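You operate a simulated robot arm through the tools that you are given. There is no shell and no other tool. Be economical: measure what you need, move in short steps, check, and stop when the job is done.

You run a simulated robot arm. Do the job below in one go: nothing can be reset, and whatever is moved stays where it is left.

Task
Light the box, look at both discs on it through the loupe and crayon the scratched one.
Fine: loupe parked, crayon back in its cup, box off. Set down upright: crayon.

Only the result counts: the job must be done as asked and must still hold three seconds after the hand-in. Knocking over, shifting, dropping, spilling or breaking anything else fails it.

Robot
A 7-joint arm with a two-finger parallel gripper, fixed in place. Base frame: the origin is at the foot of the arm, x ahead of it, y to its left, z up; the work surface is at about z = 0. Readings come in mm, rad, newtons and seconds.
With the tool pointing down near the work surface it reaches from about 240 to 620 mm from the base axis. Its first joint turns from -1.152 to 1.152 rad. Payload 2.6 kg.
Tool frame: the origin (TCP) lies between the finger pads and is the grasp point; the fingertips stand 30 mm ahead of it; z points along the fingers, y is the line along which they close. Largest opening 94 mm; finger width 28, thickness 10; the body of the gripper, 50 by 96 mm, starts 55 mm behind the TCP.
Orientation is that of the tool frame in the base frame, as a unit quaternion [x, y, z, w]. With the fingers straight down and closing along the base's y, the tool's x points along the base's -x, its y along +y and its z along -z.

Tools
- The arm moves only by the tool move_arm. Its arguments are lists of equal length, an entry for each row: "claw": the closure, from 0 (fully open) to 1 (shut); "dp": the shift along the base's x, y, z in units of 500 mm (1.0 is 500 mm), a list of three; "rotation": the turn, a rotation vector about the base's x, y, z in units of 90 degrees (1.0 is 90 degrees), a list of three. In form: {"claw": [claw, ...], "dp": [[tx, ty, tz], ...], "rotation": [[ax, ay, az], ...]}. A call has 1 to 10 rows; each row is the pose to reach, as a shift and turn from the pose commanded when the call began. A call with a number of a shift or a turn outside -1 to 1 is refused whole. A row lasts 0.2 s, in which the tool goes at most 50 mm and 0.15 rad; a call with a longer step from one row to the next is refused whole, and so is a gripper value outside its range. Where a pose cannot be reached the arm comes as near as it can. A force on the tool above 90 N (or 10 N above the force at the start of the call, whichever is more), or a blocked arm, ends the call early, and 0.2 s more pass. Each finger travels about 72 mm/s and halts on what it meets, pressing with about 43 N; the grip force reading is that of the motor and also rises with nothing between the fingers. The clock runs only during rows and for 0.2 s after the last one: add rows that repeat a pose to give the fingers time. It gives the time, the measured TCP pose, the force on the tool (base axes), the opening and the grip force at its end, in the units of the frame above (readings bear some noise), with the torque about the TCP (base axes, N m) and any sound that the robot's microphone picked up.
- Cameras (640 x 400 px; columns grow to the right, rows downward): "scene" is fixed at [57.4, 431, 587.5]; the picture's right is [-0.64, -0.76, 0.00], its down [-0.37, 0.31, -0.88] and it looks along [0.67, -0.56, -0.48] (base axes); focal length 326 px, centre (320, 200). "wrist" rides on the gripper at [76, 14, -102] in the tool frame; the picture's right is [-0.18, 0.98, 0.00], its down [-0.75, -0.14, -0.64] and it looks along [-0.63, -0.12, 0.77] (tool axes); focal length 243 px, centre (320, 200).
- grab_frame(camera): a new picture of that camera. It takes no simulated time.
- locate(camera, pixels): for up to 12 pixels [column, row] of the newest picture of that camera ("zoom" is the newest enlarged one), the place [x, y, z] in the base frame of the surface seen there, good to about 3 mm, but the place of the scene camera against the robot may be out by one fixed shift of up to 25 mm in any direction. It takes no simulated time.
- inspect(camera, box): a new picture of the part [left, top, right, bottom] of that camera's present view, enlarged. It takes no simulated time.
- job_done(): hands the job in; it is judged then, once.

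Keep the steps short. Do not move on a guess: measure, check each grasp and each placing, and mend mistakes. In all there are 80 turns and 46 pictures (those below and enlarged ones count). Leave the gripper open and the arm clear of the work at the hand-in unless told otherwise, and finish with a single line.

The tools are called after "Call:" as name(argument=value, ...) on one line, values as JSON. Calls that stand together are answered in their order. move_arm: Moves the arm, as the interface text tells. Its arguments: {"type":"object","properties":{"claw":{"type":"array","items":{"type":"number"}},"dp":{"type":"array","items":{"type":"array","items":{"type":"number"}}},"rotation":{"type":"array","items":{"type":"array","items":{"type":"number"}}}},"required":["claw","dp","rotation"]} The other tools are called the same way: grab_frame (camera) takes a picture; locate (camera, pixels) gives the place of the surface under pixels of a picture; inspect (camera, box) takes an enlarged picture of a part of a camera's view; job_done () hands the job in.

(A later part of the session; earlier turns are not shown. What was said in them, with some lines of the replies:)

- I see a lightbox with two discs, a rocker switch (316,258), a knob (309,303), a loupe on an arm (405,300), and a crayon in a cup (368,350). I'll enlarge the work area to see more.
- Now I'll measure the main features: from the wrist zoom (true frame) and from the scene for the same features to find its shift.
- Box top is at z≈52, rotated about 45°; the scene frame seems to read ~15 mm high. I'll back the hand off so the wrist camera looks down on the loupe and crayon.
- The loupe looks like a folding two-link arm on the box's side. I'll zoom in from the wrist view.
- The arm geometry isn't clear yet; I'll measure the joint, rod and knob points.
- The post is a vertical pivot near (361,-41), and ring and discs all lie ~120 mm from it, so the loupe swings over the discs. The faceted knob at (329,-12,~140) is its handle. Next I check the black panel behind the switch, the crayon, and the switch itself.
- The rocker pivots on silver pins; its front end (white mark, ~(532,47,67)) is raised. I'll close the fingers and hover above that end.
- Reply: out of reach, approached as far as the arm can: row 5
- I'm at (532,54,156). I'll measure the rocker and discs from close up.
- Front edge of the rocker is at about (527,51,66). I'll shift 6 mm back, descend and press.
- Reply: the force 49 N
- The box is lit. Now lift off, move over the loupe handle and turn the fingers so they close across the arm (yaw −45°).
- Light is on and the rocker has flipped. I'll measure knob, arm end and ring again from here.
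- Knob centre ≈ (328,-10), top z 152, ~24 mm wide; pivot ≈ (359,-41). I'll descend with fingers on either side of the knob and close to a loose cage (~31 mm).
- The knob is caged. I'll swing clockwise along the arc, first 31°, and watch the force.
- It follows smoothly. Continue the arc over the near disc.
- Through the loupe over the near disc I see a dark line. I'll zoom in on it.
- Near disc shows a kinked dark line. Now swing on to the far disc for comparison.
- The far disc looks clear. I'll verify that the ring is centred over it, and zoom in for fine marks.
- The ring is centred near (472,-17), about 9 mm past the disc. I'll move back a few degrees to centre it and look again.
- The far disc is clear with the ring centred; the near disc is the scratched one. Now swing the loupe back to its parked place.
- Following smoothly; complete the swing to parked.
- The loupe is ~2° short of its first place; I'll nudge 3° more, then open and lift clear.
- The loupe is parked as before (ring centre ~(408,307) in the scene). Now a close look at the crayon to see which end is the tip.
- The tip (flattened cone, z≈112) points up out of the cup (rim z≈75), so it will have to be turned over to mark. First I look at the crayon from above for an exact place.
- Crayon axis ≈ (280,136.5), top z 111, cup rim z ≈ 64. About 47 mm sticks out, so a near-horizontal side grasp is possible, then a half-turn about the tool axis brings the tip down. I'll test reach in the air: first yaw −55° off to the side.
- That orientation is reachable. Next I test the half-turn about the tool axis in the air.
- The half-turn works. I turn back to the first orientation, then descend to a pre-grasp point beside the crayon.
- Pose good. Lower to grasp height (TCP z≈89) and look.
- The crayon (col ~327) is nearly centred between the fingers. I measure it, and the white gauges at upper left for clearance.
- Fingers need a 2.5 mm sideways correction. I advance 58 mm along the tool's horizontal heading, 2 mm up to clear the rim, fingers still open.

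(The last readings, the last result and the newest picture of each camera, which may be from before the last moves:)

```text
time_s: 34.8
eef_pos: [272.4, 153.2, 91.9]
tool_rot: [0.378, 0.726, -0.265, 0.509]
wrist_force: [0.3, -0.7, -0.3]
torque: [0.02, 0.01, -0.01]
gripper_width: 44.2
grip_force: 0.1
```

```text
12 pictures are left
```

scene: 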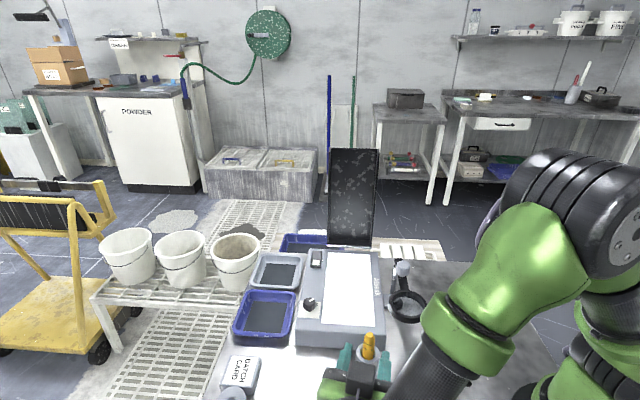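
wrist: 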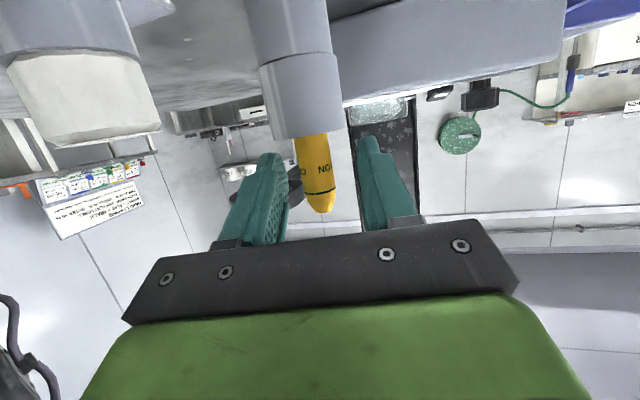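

The crayon stands between the pads. Close on it.

Call:
move_arm(claw=[0.75, 1, 1, 1], dp=[[0, 0, 0], [0, 0, 0], [0, 0, 0], [0, 0, 0]], rotation=[[0, 0, 0], [0, 0, 0], [0, 0, 0], [0, 0, 0]])

```text
time_s: 35.8
eef_pos: [271.1, 152.8, 91.6]
tool_rot: [0.379, 0.727, -0.265, 0.508]
wrist_force: [-0.3, -1.3, 0.1]
torque: [-0.01, -0.01, 0.03]
gripper_width: 16.6
grip_force: 43.4
```

Gripped at 16.6 mm. Lift straight up 130 mm and check.

Call:
move_arm(claw=[1, 1, 1, 1, 1, 1], dp=[[0, 0, 0.02], [0, 0, 0.08], [0, 0, 0.14], [0, 0, 0.2], [0, 0, 0.26], [0, 0, 0.3]], rotation=[[0, 0, 0], [0, 0, 0], [0, 0, 0], [0, 0, 0], [0, 0, 0], [0, 0, 0]])

Call:
inspect(camera="scene", box=[310, 250, 470, 400])

Call:
locate(camera="zoom", pixels=[[270, 60]])

```text
time_s: 37.2
eef_pos: [270.6, 151.8, 241.1]
tool_rot: [0.379, 0.726, -0.265, 0.508]
wrist_force: [0.4, 0.5, 0.0]
torque: [-0.01, 0.01, -0.01]
gripper_width: 17.0
grip_force: 43.1
```

```text
2.67 times, centred on (390, 325) of scene
```

zoom: 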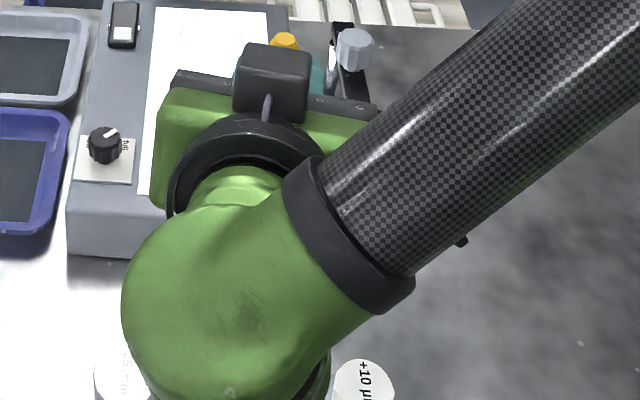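

```text
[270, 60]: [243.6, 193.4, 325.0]
```

Crayon is held. Now the half-turn about the tool axis, at height, in the tested direction.

Call:
move_arm(claw=[1, 1, 1, 1, 1, 1, 1, 1, 1, 1], dp=[[0, 0, 0.01], [0, 0, 0.02], [0, 0, 0.03], [0, 0, 0.04], [0, 0, 0.05], [0, 0, 0.05], [0, 0, 0.05], [0, 0, 0.05], [0, 0, 0.05], [0, 0, 0.05]], rotation=[[-0.0507, 0.0723, 0.032], [-0.1013, 0.1446, 0.0639], [-0.152, 0.2169, 0.0959], [-0.2027, 0.2891, 0.1278], [-0.2533, 0.3614, 0.1598], [-0.304, 0.4337, 0.1918], [-0.3547, 0.506, 0.2237], [-0.4053, 0.5783, 0.2557], [-0.456, 0.6506, 0.2876], [-0.5067, 0.7229, 0.3196]])

Call:
move_arm(claw=[1, 1, 1, 1, 1, 1, 1, 1, 1, 1], dp=[[0, 0, 0], [0, 0, 0], [0, 0, 0], [0, 0, 0], [0, 0, 0], [0, 0, 0], [0, 0, 0], [0, 0, 0], [0, 0, 0], [0, 0, 0]], rotation=[[-0.0507, 0.0723, 0.032], [-0.1013, 0.1446, 0.0639], [-0.152, 0.2169, 0.0959], [-0.2027, 0.2891, 0.1278], [-0.2533, 0.3614, 0.1598], [-0.304, 0.4337, 0.1918], [-0.3547, 0.506, 0.2237], [-0.4053, 0.5783, 0.2557], [-0.456, 0.6506, 0.2876], [-0.5067, 0.7229, 0.3196]])

```text
time_s: 39.4
eef_pos: [271.5, 152.3, 266.2]
tool_rot: [-0.209, 0.792, -0.539, 0.198]
wrist_force: [-0.6, 0.7, -0.9]
torque: [0.03, -0.04, 0.0]
gripper_width: 16.7
grip_force: 42.4
```

```text
time_s: 41.6
eef_pos: [271.6, 153.2, 266.2]
tool_rot: [0.687, -0.445, 0.532, 0.217]
wrist_force: [0.6, 0.9, -0.5]
torque: [0.02, 0.02, -0.01]
gripper_width: 16.7
grip_force: 43.3
```

Finish the last 9° of the turn and move above the near (scratched) disc at (396,74).

Call:
move_arm(claw=[1, 1, 1, 1, 1, 1], dp=[[0.05, -0.032, 0], [0.11, -0.07, -0.01], [0.17, -0.11, -0.05], [0.22, -0.14, -0.11], [0.249, -0.158, -0.18], [0.249, -0.158, -0.192]], rotation=[[-0.027, 0.0385, 0.017], [-0.0539, 0.0769, 0.034], [-0.0539, 0.0769, 0.034], [-0.0539, 0.0769, 0.034], [-0.0539, 0.0769, 0.034], [-0.0539, 0.0769, 0.034]])

Call:
grab_frame(camera="wrist")

Call:
inspect(camera="scene", box=[270, 210, 460, 400])

```text
time_s: 43.0
eef_pos: [397.5, 75.3, 170.4]
tool_rot: [0.719, -0.39, 0.515, 0.256]
wrist_force: [-0.1, -0.3, -0.2]
torque: [0.01, 0.0, 0.01]
gripper_width: 16.8
grip_force: 43.0
```

```text
10 pictures are left
```

wrist: 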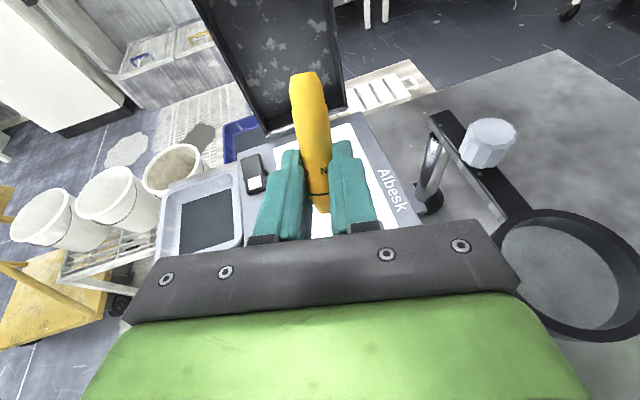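

```text
2.11 times, centred on (365, 305) of scene
```

zoom: 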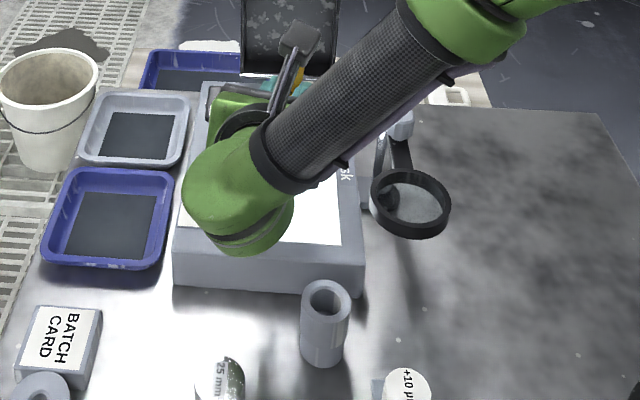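

The tip points down over the disc. Before lowering I check the height of the wrist link over the box and of the forearm near the loupe.

Call:
locate(camera="zoom", pixels=[[240, 200], [240, 235], [250, 252], [195, 200], [280, 230], [360, 150], [330, 180], [400, 100], [300, 40], [260, 220]])

Call:
locate(camera="wrist", pixels=[[318, 208], [318, 195], [310, 80], [312, 130]])

```text
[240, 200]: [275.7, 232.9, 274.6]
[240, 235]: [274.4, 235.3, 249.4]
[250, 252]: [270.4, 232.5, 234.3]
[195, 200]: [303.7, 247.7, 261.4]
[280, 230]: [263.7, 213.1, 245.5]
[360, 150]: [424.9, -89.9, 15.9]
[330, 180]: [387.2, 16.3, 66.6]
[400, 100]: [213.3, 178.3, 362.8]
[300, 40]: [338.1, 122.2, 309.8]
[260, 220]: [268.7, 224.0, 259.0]
```

```text
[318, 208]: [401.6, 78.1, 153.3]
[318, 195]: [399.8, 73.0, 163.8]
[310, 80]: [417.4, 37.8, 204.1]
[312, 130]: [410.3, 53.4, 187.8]
```

Plenty of clearance. Lower to just above contact (tip about 4 mm over the disc).

Call:
move_arm(claw=[1, 1, 1, 1], dp=[[0, 0, -0.06], [0, 0, -0.11], [0, 0, -0.128], [0, 0, -0.132]], rotation=[[0, 0, 0], [0, 0, 0], [0, 0, 0], [0, 0, 0]])

Call:
inspect(camera="wrist", box=[260, 60, 400, 240])

```text
time_s: 44.0
eef_pos: [395.4, 73.3, 105.2]
tool_rot: [0.718, -0.392, 0.514, 0.257]
wrist_force: [-0.6, -0.1, 1.3]
torque: [0.0, -0.02, 0.01]
gripper_width: 16.7
grip_force: 43.4
```

```text
2.22 times, centred on (330, 150) of wrist
```

zoom: 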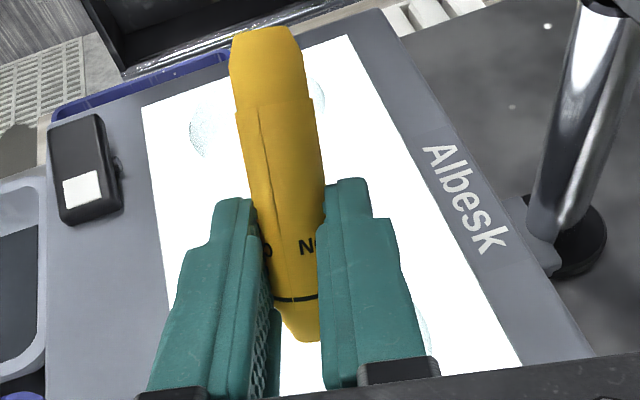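

Still no contact. Lower 4 mm more in small steps.

Call:
move_arm(claw=[1, 1, 1], dp=[[0, 0, -0.004], [0, 0, -0.007], [0, 0, -0.009]], rotation=[[0, 0, 0], [0, 0, 0], [0, 0, 0]])

```text
time_s: 44.8
eef_pos: [398.4, 73.6, 103.4]
tool_rot: [0.715, -0.393, 0.518, 0.256]
wrist_force: [-4.8, 1.1, 42.1]
torque: [-0.15, -0.08, -0.02]
gripper_width: 17.0
grip_force: 42.8
```

Firm contact (42 N). I back off 12 mm at once and look for a mark.

Call:
move_arm(claw=[1, 1, 1], dp=[[0, 0, 0.006], [0, 0, 0.03], [0, 0, 0.06]], rotation=[[0, 0, 0], [0, 0, 0], [0, 0, 0]])

Call:
inspect(camera="wrist", box=[230, 90, 420, 260])

```text
time_s: 45.6
eef_pos: [394.9, 73.5, 130.3]
tool_rot: [0.72, -0.391, 0.513, 0.257]
wrist_force: [-0.3, 0.0, -0.8]
torque: [0.03, -0.04, 0.03]
gripper_width: 16.7
grip_force: 43.2
```

```text
2.35 times, centred on (325, 175) of wrist
```

zoom: 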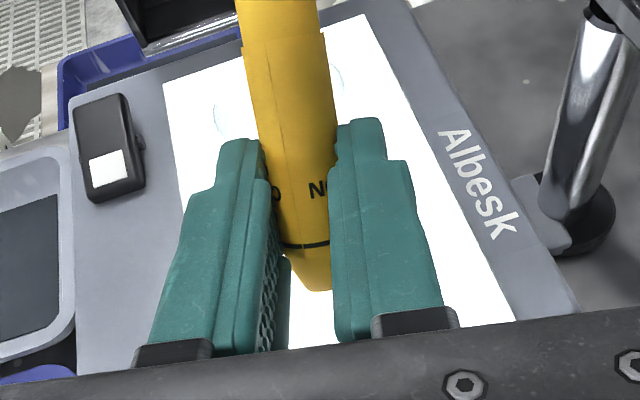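

The fingers hide the spot. I shift the hand aside (away from the loupe) and up so that the disc appears to the right of the fingers.

Call:
move_arm(claw=[1, 1, 1, 1], dp=[[0.02, 0.01, 0.06], [0.06, 0.04, 0.1], [0.11, 0.075, 0.1], [0.12, 0.08, 0.1]], rotation=[[0, 0, 0], [0, 0, 0], [0, 0, 0], [0, 0, 0]])

Call:
grab_frame(camera="wrist")

```text
time_s: 46.6
eef_pos: [455.6, 112.2, 182.1]
tool_rot: [0.719, -0.39, 0.515, 0.256]
wrist_force: [0.3, 0.3, -0.7]
torque: [0.05, -0.01, -0.01]
gripper_width: 16.8
grip_force: 43.2
```

```text
6 pictures are left
```

wrist: 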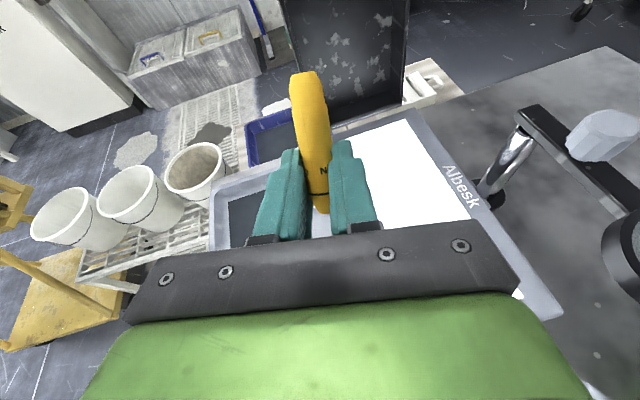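

The hand covers it from here. The scene camera's line to the disc should be free now; I zoom in on it.

Call:
inspect(camera="scene", box=[290, 240, 410, 340])

```text
4.00 times, centred on (350, 290) of scene
```

zoom: 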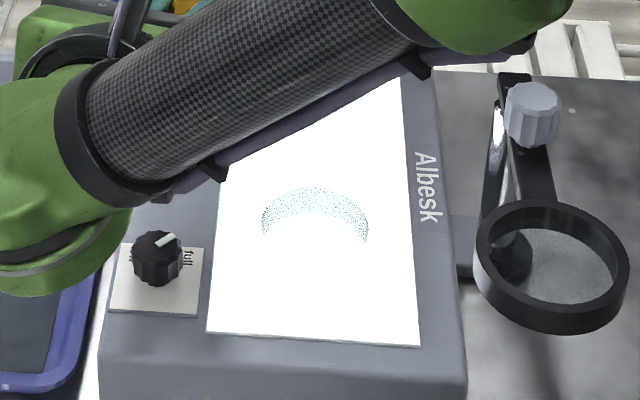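

No mark shows from the mere touch, and the disc hasn't moved. Touching torque confirmed it was the tip end. I go back and draw a gentle short stroke (~12 mm, back and forth).

Call:
move_arm(claw=[1, 1, 1, 1, 1, 1, 1, 1, 1, 1], dp=[[-0.05, -0.033, -0.03], [-0.1, -0.066, -0.08], [-0.13, -0.087, -0.14], [-0.13, -0.087, -0.153], [-0.13, -0.087, -0.156], [-0.12, -0.08, -0.156], [-0.11, -0.073, -0.156], [-0.12, -0.08, -0.156], [-0.13, -0.087, -0.156], [-0.12, -0.08, -0.156]], rotation=[[0, 0, 0], [0, 0, 0], [0, 0, 0], [0, 0, 0], [0, 0, 0], [0, 0, 0], [0, 0, 0], [0, 0, 0], [0, 0, 0], [0, 0, 0]])

```text
time_s: 48.8
eef_pos: [395.5, 72.0, 103.7]
tool_rot: [0.717, -0.393, 0.514, 0.259]
wrist_force: [-10.4, 0.3, 29.4]
torque: [-0.14, 0.19, -0.07]
gripper_width: 16.8
grip_force: 42.8
```

Stroke drawn at ~29 N. Lift, step aside again and look.

Call:
move_arm(claw=[1, 1, 1, 1, 1], dp=[[0, 0, 0.02], [0.01, 0.005, 0.08], [0.05, 0.033, 0.14], [0.1, 0.066, 0.156], [0.12, 0.08, 0.156]], rotation=[[0, 0, 0], [0, 0, 0], [0, 0, 0], [0, 0, 0], [0, 0, 0]])

Call:
inspect(camera="scene", box=[320, 275, 376, 320])

```text
time_s: 50.0
eef_pos: [455.8, 114.8, 180.5]
tool_rot: [0.719, -0.391, 0.514, 0.257]
wrist_force: [-0.8, -0.1, -0.3]
torque: [0.01, 0.02, 0.0]
gripper_width: 16.9
grip_force: 43.4
```

```text
8.89 times, centred on (348, 298) of scene
```

zoom: 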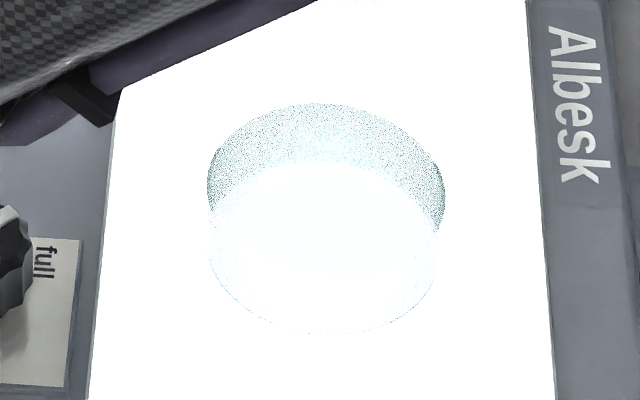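

No mark, so the writing tip may be the other end, the one with the wrapper step. I measure the crayon's far end from the latest wrist picture (end near (305,73)); the arm has returned to that same pose.

Call:
locate(camera="wrist", pixels=[[303, 73], [305, 76], [308, 80], [310, 90], [312, 110], [318, 180], [320, 195], [320, 208]])

```text
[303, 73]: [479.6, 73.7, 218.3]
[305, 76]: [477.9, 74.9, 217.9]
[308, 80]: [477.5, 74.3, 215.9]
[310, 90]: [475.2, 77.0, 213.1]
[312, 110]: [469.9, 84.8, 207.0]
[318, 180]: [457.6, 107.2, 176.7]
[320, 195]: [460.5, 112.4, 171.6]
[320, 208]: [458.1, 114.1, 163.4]
```

The far end is ~51 mm from the grip. I go back to the turning place and turn the crayon upright again, so that its stepped end faces down.

Call:
move_arm(claw=[1, 1, 1, 1, 1, 1, 1, 1, 1, 1], dp=[[-0.04, 0.01, 0.08], [-0.12, 0.03, 0.13], [-0.2, 0.045, 0.172], [-0.28, 0.06, 0.172], [-0.369, 0.078, 0.172], [-0.369, 0.078, 0.172], [-0.369, 0.078, 0.172], [-0.369, 0.078, 0.172], [-0.369, 0.078, 0.172], [-0.369, 0.078, 0.172]], rotation=[[0, 0, 0], [0, 0, 0], [0, 0, 0], [0, 0, 0], [0, 0, 0], [0.0513, -0.0731, -0.0323], [0.1026, -0.1463, -0.0646], [0.1539, -0.2194, -0.0969], [0.2052, -0.2926, -0.1292], [0.2565, -0.3657, -0.1615]])

Call:
move_arm(claw=[1, 1, 1, 1, 1, 1, 1, 1, 1, 1], dp=[[0, 0, 0], [0, 0, 0], [0, 0, 0], [0, 0, 0], [0, 0, 0], [0, 0, 0], [0, 0, 0], [0, 0, 0], [0, 0, 0], [0, 0, 0]], rotation=[[0.0513, -0.0731, -0.0323], [0.1026, -0.1463, -0.0646], [0.1539, -0.2194, -0.0969], [0.2052, -0.2926, -0.1292], [0.2565, -0.3657, -0.1615], [0.3078, -0.4389, -0.1938], [0.3591, -0.512, -0.2261], [0.4104, -0.5852, -0.2584], [0.4617, -0.6583, -0.2907], [0.513, -0.7315, -0.323]])

Call:
move_arm(claw=[1, 1, 1, 1, 1, 1, 1], dp=[[0, 0, 0], [0, 0, 0], [0, 0, 0], [0, 0, 0], [0, 0, 0], [0, 0, 0], [0, 0, 0]], rotation=[[0.0513, -0.0731, -0.0323], [0.1026, -0.1463, -0.0646], [0.1539, -0.2194, -0.0969], [0.2052, -0.2926, -0.1292], [0.2565, -0.3657, -0.1615], [0.3105, -0.4428, -0.1955], [0.3105, -0.4428, -0.1955]])

```text
time_s: 52.2
eef_pos: [270.4, 152.1, 265.2]
tool_rot: [-0.526, 0.627, -0.572, -0.05]
wrist_force: [0.3, 0.0, 0.3]
torque: [-0.01, 0.0, 0.0]
gripper_width: 16.8
grip_force: 42.6
```

```text
time_s: 54.4
eef_pos: [271.1, 151.6, 267.1]
tool_rot: [0.039, 0.818, -0.454, 0.352]
wrist_force: [0.4, 1.0, -0.3]
torque: [0.02, 0.03, -0.01]
gripper_width: 16.8
grip_force: 43.0
```

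```text
refused: row 6 steps farther than a row can; nothing moved
```

That step was slightly too big; I repeat with smaller rows and finish the turn.

Call:
move_arm(claw=[1, 1, 1, 1, 1, 1, 1], dp=[[0, 0, 0], [0, 0, 0], [0, 0, 0], [0, 0, 0], [0, 0, 0], [0, 0, 0], [0, 0, 0]], rotation=[[0.0444, -0.0633, -0.028], [0.0888, -0.1266, -0.056], [0.1332, -0.1899, -0.084], [0.1776, -0.2532, -0.112], [0.222, -0.3165, -0.14], [0.2664, -0.3798, -0.168], [0.3108, -0.4431, -0.1957]])

```text
time_s: 56.0
eef_pos: [270.3, 151.7, 267.4]
tool_rot: [0.392, 0.719, -0.255, 0.514]
wrist_force: [0.7, -0.4, -1.1]
torque: [0.0, -0.05, -0.01]
gripper_width: 16.9
grip_force: 43.0
```

Crayon upright again. Move over the scratched disc, stopping ~9 mm above expected contact.

Call:
move_arm(claw=[1, 1, 1, 1, 1, 1, 1], dp=[[0.075, -0.042, 0], [0.15, -0.084, 0], [0.23, -0.128, 0], [0.23, -0.128, -0.09], [0.23, -0.128, -0.18], [0.23, -0.128, -0.25], [0.23, -0.128, -0.258]], rotation=[[0, 0, 0], [0, 0, 0], [0, 0, 0], [0, 0, 0], [0, 0, 0], [0, 0, 0], [0, 0, 0]])

Call:
grab_frame(camera="wrist")

Call:
locate(camera="wrist", pixels=[[320, 60], [320, 80], [320, 100], [320, 120], [320, 140], [320, 160], [318, 70], [318, 90], [322, 110]])

```text
time_s: 57.6
eef_pos: [384.7, 89.9, 137.2]
tool_rot: [0.391, 0.719, -0.255, 0.515]
wrist_force: [0.2, -0.3, -1.5]
torque: [0.02, 0.04, 0.0]
gripper_width: 16.6
grip_force: 42.7
```

```text
3 pictures are left
```

wrist: 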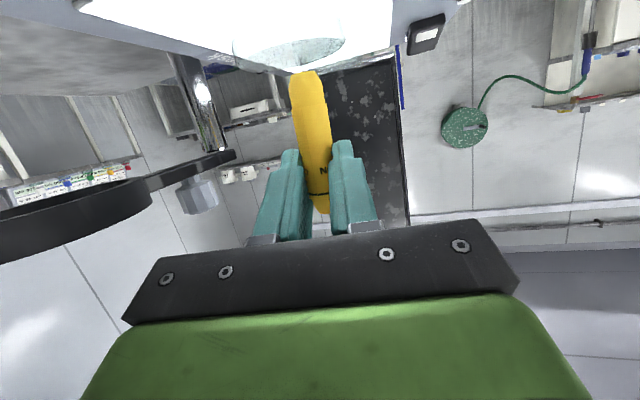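

```text
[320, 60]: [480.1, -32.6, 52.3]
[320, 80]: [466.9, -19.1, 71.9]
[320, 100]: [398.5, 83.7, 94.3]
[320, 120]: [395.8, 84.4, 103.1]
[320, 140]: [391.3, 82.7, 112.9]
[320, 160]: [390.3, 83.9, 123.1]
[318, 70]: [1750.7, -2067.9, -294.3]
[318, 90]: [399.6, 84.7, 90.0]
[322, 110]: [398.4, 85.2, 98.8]
```

Crayon end is at about (402,78,79), over the near disc, ~7 mm above it. Lower gently.

Call:
move_arm(claw=[1, 1, 1], dp=[[0, 0, -0.006], [0, 0, -0.01], [0, 0, -0.012]], rotation=[[0, 0, 0], [0, 0, 0], [0, 0, 0]])

```text
time_s: 58.4
eef_pos: [384.7, 89.6, 132.2]
tool_rot: [0.389, 0.72, -0.254, 0.516]
wrist_force: [-0.2, -0.7, -0.6]
torque: [0.01, 0.01, -0.01]
gripper_width: 16.6
grip_force: 43.2
```

Call:
move_arm(claw=[1, 1], dp=[[0, 0, -0.002], [0, 0, -0.004]], rotation=[[0, 0, 0], [0, 0, 0]])

```text
time_s: 59.0
eef_pos: [386.0, 89.5, 129.7]
tool_rot: [0.391, 0.719, -0.256, 0.515]
wrist_force: [-0.3, 0.0, -0.5]
torque: [0.0, 0.02, 0.0]
gripper_width: 17.0
grip_force: 43.0
```

No contact yet at 129.7. Lower 2 mm more.

Call:
move_arm(claw=[1, 1], dp=[[0, 0, -0.002], [0, 0, -0.004]], rotation=[[0, 0, 0], [0, 0, 0]])

```text
time_s: 59.6
eef_pos: [385.4, 88.4, 128.1]
tool_rot: [0.392, 0.719, -0.255, 0.514]
wrist_force: [-1.4, -0.8, 9.8]
torque: [-0.19, 0.05, -0.04]
gripper_width: 16.7
grip_force: 43.3
```

Contact at ~10 N. Now press 1 mm more and draw a short stroke (10 mm out and back).

Call:
move_arm(claw=[1, 1, 1, 1, 1, 1, 1, 1], dp=[[0, 0, -0.001], [0.004, 0.003, -0.0015], [0.008, 0.0057, -0.0015], [0.012, 0.0085, -0.0015], [0.016, 0.0115, -0.0015], [0.012, 0.0085, -0.0015], [0.006, 0.004, -0.0015], [0, 0, -0.0015]], rotation=[[0, 0, 0], [0, 0, 0], [0, 0, 0], [0, 0, 0], [0, 0, 0], [0, 0, 0], [0, 0, 0], [0, 0, 0]])

```text
time_s: 61.4
eef_pos: [387.8, 92.0, 127.2]
tool_rot: [0.389, 0.72, -0.25, 0.517]
wrist_force: [8.1, 6.7, 31.9]
torque: [-0.07, -0.67, 0.19]
gripper_width: 16.9
grip_force: 43.0
```

Stroke done with ~32 N. Lift, shift aside to the earlier viewing spot and look with the scene camera.

Call:
move_arm(claw=[1, 1, 1, 1, 1, 1], dp=[[0, 0, 0.03], [0, 0, 0.1], [0.03, 0.01, 0.14], [0.08, 0.03, 0.16], [0.138, 0.046, 0.16], [0.138, 0.046, 0.16]], rotation=[[0, 0, 0], [0, 0, 0], [0, 0, 0], [0, 0, 0], [0, 0, 0], [0, 0, 0]])

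Call:
inspect(camera="scene", box=[310, 265, 400, 375])

```text
time_s: 62.8
eef_pos: [454.5, 111.9, 207.8]
tool_rot: [0.39, 0.72, -0.255, 0.514]
wrist_force: [-0.1, -0.7, -0.6]
torque: [0.01, 0.01, 0.04]
gripper_width: 17.2
grip_force: 42.5
```

```text
3.64 times, centred on (355, 320) of scene
```

zoom: 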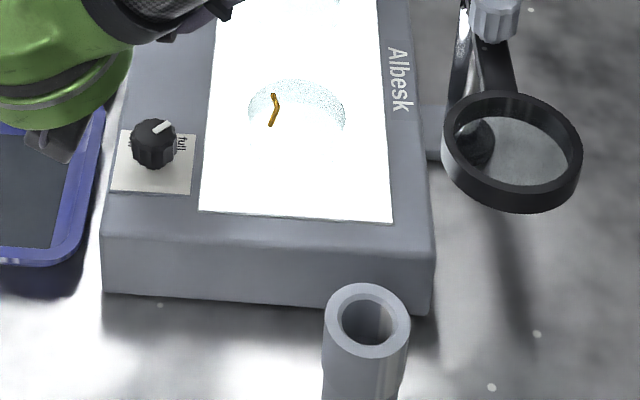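

The orange mark is on the scratched disc. Now back to the cup: by my sums an exact return to the grasp pose is dp (−0.368, 0.082, −0.2295) with a 1.9° back-turn. I stop 45 mm above it and check alignment.

Call:
move_arm(claw=[1, 1, 1, 1, 1, 1, 1], dp=[[-0.08, 0.018, 0], [-0.16, 0.036, 0], [-0.24, 0.054, 0], [-0.32, 0.072, 0], [-0.368, 0.082, -0.06], [-0.368, 0.082, -0.1395], [-0.368, 0.082, -0.1395]], rotation=[[0, 0, 0], [-0.0113, 0.0162, 0.0071], [-0.0113, 0.0162, 0.0071], [-0.0113, 0.0162, 0.0071], [-0.0113, 0.0162, 0.0071], [-0.0113, 0.0162, 0.0071], [-0.0113, 0.0162, 0.0071]])

Call:
grab_frame(camera="wrist")

```text
time_s: 64.4
eef_pos: [269.9, 150.2, 138.2]
tool_rot: [0.379, 0.726, -0.263, 0.51]
wrist_force: [1.1, 0.2, 0.6]
torque: [0.03, 0.02, -0.02]
gripper_width: 16.9
grip_force: 43.3
```

```text
1 pictures are left
```

wrist: 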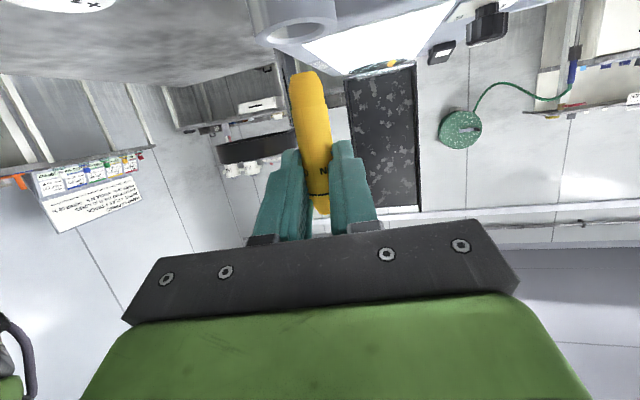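

The cup mouth (297,30) lies on the crayon's extended line. I measure rim and crayon end to check the depth direction.

Call:
locate(camera="wrist", pixels=[[297, 44], [262, 36], [333, 22], [297, 22], [304, 76], [305, 82], [307, 95], [312, 130], [315, 150], [290, 10], [296, 95], [321, 95]])

```text
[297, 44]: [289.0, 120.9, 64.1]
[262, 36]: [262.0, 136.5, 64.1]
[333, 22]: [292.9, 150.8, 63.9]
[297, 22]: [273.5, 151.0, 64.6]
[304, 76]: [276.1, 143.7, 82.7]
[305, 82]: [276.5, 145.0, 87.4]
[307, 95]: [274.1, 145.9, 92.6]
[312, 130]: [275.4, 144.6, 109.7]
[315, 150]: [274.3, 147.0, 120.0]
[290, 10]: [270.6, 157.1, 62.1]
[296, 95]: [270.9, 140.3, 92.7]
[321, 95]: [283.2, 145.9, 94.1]
```

Rim centre ≈ (279.5,139.5), crayon axis ≈ (280,139): aligned. Lower in, 41 mm first.

Call:
move_arm(claw=[1, 1, 1, 1, 1], dp=[[0, 0, -0.02], [0, 0, -0.04], [0, 0, -0.06], [0, 0, -0.075], [0, 0, -0.082]], rotation=[[0, 0, 0], [0, 0, 0], [0, 0, 0], [0, 0, 0], [0, 0, 0]])

```text
time_s: 65.6
eef_pos: [271.7, 152.8, 95.1]
tool_rot: [0.379, 0.726, -0.264, 0.51]
wrist_force: [0.4, -0.1, -0.6]
torque: [0.01, 0.02, -0.06]
gripper_width: 16.5
grip_force: 42.8
```

Free entry, no contact force. Lower the last few millimetres.

Call:
move_arm(claw=[1, 1, 1], dp=[[0, 0, -0.003], [0, 0, -0.006], [0, 0, -0.007]], rotation=[[0, 0, 0], [0, 0, 0], [0, 0, 0]])

```text
time_s: 66.4
eef_pos: [271.2, 152.5, 91.6]
tool_rot: [0.379, 0.726, -0.264, 0.51]
wrist_force: [-0.4, -1.4, -0.8]
torque: [0.0, -0.03, 0.01]
gripper_width: 16.7
grip_force: 43.2
```

At the grasp height without floor contact; the crayon slipped up slightly while pressing. Two more mm (fingers still above the rim).

Call:
move_arm(claw=[1, 1], dp=[[0, 0, -0.002], [0, 0, -0.004]], rotation=[[0, 0, 0], [0, 0, 0]])

```text
time_s: 67.0
eef_pos: [271.2, 153.2, 91.0]
tool_rot: [0.38, 0.726, -0.263, 0.51]
wrist_force: [-2.4, 0.0, 6.8]
torque: [-0.13, 0.04, -0.02]
gripper_width: 16.7
grip_force: 42.7
```

Seated (7 N). Open the fingers, then back straight out along the approach line.

Call:
move_arm(claw=[0.75, 0.53, 0.53, 0.53, 0.53, 0.53, 0.53], dp=[[0, 0, 0], [0, 0, 0.001], [0, 0, 0.002], [-0.02, 0.029, 0.004], [-0.05, 0.072, 0.004], [-0.08, 0.115, 0.01], [-0.08, 0.115, 0.06]], rotation=[[0, 0, 0], [0, 0, 0], [0, 0, 0], [0, 0, 0], [0, 0, 0], [0, 0, 0], [0, 0, 0]])

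```text
time_s: 68.6
eef_pos: [230.7, 210.6, 121.4]
tool_rot: [0.378, 0.726, -0.264, 0.51]
wrist_force: [0.2, -0.2, -0.1]
torque: [-0.02, 0.01, 0.0]
gripper_width: 44.1
grip_force: 0.0
```

Now untilt the hand while rising, so the tool points straight down again (yaw −55°).

Call:
move_arm(claw=[0.53, 0.53, 0.8, 1, 1, 1, 1, 1, 1, 1], dp=[[0, 0, 0.08], [0, 0, 0.16], [0, 0, 0.24], [0, 0, 0.3], [0, 0, 0.3], [0, 0, 0.3], [0, 0, 0.3], [0, 0, 0.3], [0, 0, 0.3], [0, 0, 0.3]], rotation=[[0, 0, 0], [0.0708, 0.0496, 0], [0.1416, 0.0992, 0], [0.2124, 0.1488, 0], [0.2832, 0.1984, 0], [0.354, 0.248, 0], [0.4248, 0.2976, 0], [0.4956, 0.3472, 0], [0.5664, 0.3968, 0], [0.637, 0.4464, 0]])

```text
time_s: 70.8
eef_pos: [232.5, 210.5, 270.9]
tool_rot: [0.464, 0.886, 0.001, 0.001]
wrist_force: [-0.3, 0.2, -0.3]
torque: [-0.01, 0.04, 0.0]
gripper_width: 0.3
grip_force: 32.9
```

Move above the rocker's raised back end (~(554,20)) at height.

Call:
move_arm(claw=[1, 1, 1, 1, 1, 1, 1, 1, 1, 1], dp=[[0.0715, -0.0423, 0], [0.143, -0.0847, 0], [0.2145, -0.127, 0], [0.286, -0.1693, 0], [0.3575, -0.2117, 0], [0.429, -0.254, 0], [0.5, -0.2963, -0.02], [0.572, -0.3387, -0.05], [0.643, -0.381, -0.1], [0.643, -0.381, -0.19]], rotation=[[0, 0, 0], [0, 0, 0], [0, 0, 0], [0, 0, 0], [0, 0, 0], [0, 0, 0], [0, 0, 0], [0, 0, 0], [0, 0, 0], [0, 0, 0]])

```text
time_s: 73.0
eef_pos: [553.8, 22.3, 177.2]
tool_rot: [0.462, 0.887, 0.001, 0.0]
wrist_force: [-10.9, 9.7, 7.6]
torque: [-0.93, -0.72, -0.26]
gripper_width: 0.3
grip_force: 32.9
```

Unexpected side force (~15 N away from the black panel): the gripper's rear block touches it. Back away at once.

Call:
move_arm(claw=[1, 1, 1], dp=[[-0.03, 0.03, 0], [-0.07, 0.07, 0], [-0.08, 0.08, 0]], rotation=[[0, 0, 0], [0, 0, 0], [0, 0, 0]])

```text
time_s: 73.8
eef_pos: [512.6, 60.1, 174.8]
tool_rot: [0.463, 0.886, 0.0, 0.0]
wrist_force: [0.1, -0.3, 0.2]
torque: [0.03, -0.01, 0.0]
gripper_width: 0.0
grip_force: 33.6
```

Clear again. I measure the panel's edges better (from the newest scene picture) before choosing another hand yaw for the press.

Call:
locate(camera="scene", pixels=[[331, 151], [331, 180], [331, 210], [330, 235], [335, 244], [352, 245], [370, 246], [375, 200], [376, 160], [352, 160], [345, 220], [338, 200]])

```text
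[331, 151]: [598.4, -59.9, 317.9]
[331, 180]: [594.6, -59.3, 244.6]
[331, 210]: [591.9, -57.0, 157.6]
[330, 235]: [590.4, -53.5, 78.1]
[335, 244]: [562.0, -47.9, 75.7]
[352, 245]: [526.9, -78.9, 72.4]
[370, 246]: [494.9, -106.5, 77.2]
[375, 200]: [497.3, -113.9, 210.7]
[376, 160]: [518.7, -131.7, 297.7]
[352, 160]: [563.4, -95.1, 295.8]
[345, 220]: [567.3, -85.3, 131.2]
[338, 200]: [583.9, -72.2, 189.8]
```

The panel's rim leaves too little room for the gripper's rear block when upright. If I tilt the tool 25° so the hand leans away from the panel, the lowest finger corner sits right below the TCP (33 mm) and the body clears. Tilt here first, then move over the rocker's back half (550,26).

Call:
move_arm(claw=[1, 1, 1, 1, 1, 1, 1, 1], dp=[[0, 0, 0], [0, 0, 0], [0, 0, 0], [0, 0, 0], [0.03, -0.027, 0], [0.06, -0.054, -0.03], [0.074, -0.068, -0.08], [0.074, -0.068, -0.1]], rotation=[[-0.0569, -0.0399, 0], [-0.1138, -0.0798, 0], [-0.1706, -0.1196, 0], [-0.2275, -0.1595, 0], [-0.2275, -0.1595, 0], [-0.2275, -0.1595, 0], [-0.2275, -0.1595, 0], [-0.2275, -0.1595, 0]])

```text
time_s: 75.6
eef_pos: [550.1, 25.4, 124.2]
tool_rot: [0.452, 0.865, -0.099, 0.193]
wrist_force: [-0.8, 0.5, -0.5]
torque: [-0.02, 0.02, -0.02]
gripper_width: 0.2
grip_force: 33.1
```

No side force now. Press down.

Call:
move_arm(claw=[1, 1, 1, 1, 1], dp=[[0, 0, -0.03], [0, 0, -0.045], [0, 0, -0.054], [0, 0, -0.06], [0, 0, -0.065]], rotation=[[0, 0, 0], [0, 0, 0], [0, 0, 0], [0, 0, 0], [0, 0, 0]])

```text
time_s: 76.8
eef_pos: [550.0, 25.5, 92.9]
tool_rot: [0.453, 0.865, -0.099, 0.194]
wrist_force: [-1.9, -0.1, 4.9]
torque: [0.0, 0.02, -0.02]
gripper_width: 0.1
grip_force: 32.5
```

Light contact at tip z≈60. Press 3 mm further to be sure it snaps.

Call:
move_arm(claw=[1, 1, 1], dp=[[0, 0, -0.003], [0, 0, -0.005], [0, 0, -0.006]], rotation=[[0, 0, 0], [0, 0, 0], [0, 0, 0]])

```text
time_s: 77.6
eef_pos: [551.7, 26.0, 93.1]
tool_rot: [0.452, 0.865, -0.097, 0.197]
wrist_force: [-0.9, -0.7, 26.8]
torque: [-0.1, 0.11, -0.32]
gripper_width: 0.1
grip_force: 32.7
```

Bottomed out firmly (27 N). Retreat up and away, open the gripper, and take the last picture of the whole scene.

Call:
move_arm(claw=[1, 1, 0.6, 0.2, 0, 0, 0, 0], dp=[[0, 0, 0.04], [-0.02, 0.02, 0.1], [-0.07, 0.04, 0.17], [-0.12, 0.04, 0.25], [-0.18, 0.03, 0.32], [-0.22, 0.01, 0.4], [-0.26, -0.01, 0.48], [-0.26, -0.01, 0.5]], rotation=[[0, 0, 0], [0, 0, 0], [0, 0, 0], [0, 0, 0], [0.05, 0.035, 0], [0.1, 0.07, 0], [0.15, 0.105, 0], [0.2, 0.14, 0]])

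Call:
grab_frame(camera="scene")

```text
time_s: 79.4
eef_pos: [419.3, 19.7, 339.5]
tool_rot: [0.462, 0.886, -0.012, 0.024]
wrist_force: [-0.5, 0.2, 0.4]
torque: [0.0, -0.02, 0.0]
gripper_width: 94.0
grip_force: 0.0
```

```text
0 pictures are left
```

scene: 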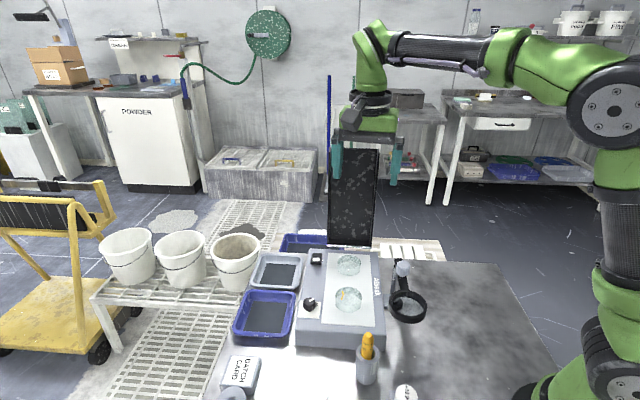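

The box is off, the mark is on the near disc, the loupe is parked and the crayon stands in its cup. I compare panel and crayon positions with the first readings.

Call:
locate(camera="scene", pixels=[[333, 152], [376, 160], [332, 240], [370, 243], [370, 246], [369, 338], [367, 363], [393, 268], [349, 265], [348, 301]])

```text
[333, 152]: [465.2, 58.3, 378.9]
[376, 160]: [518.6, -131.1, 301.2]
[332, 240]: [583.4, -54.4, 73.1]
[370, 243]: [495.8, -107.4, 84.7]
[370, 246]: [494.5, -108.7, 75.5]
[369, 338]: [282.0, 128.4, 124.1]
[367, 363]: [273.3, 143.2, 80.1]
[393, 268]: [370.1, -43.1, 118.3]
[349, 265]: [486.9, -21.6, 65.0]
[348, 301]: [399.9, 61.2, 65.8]
```

All readings match the start, so nothing else has been moved. The gripper is open and clear, and I hand in the job.

Call:
job_done()

```text
The job is handed in.
```

The near disc was the scratched one and now carries the crayon mark; the loupe is parked, the crayon is upright in its cup and the box is off, though I brushed the black panel once with about 15 N and its position read unchanged afterwards.
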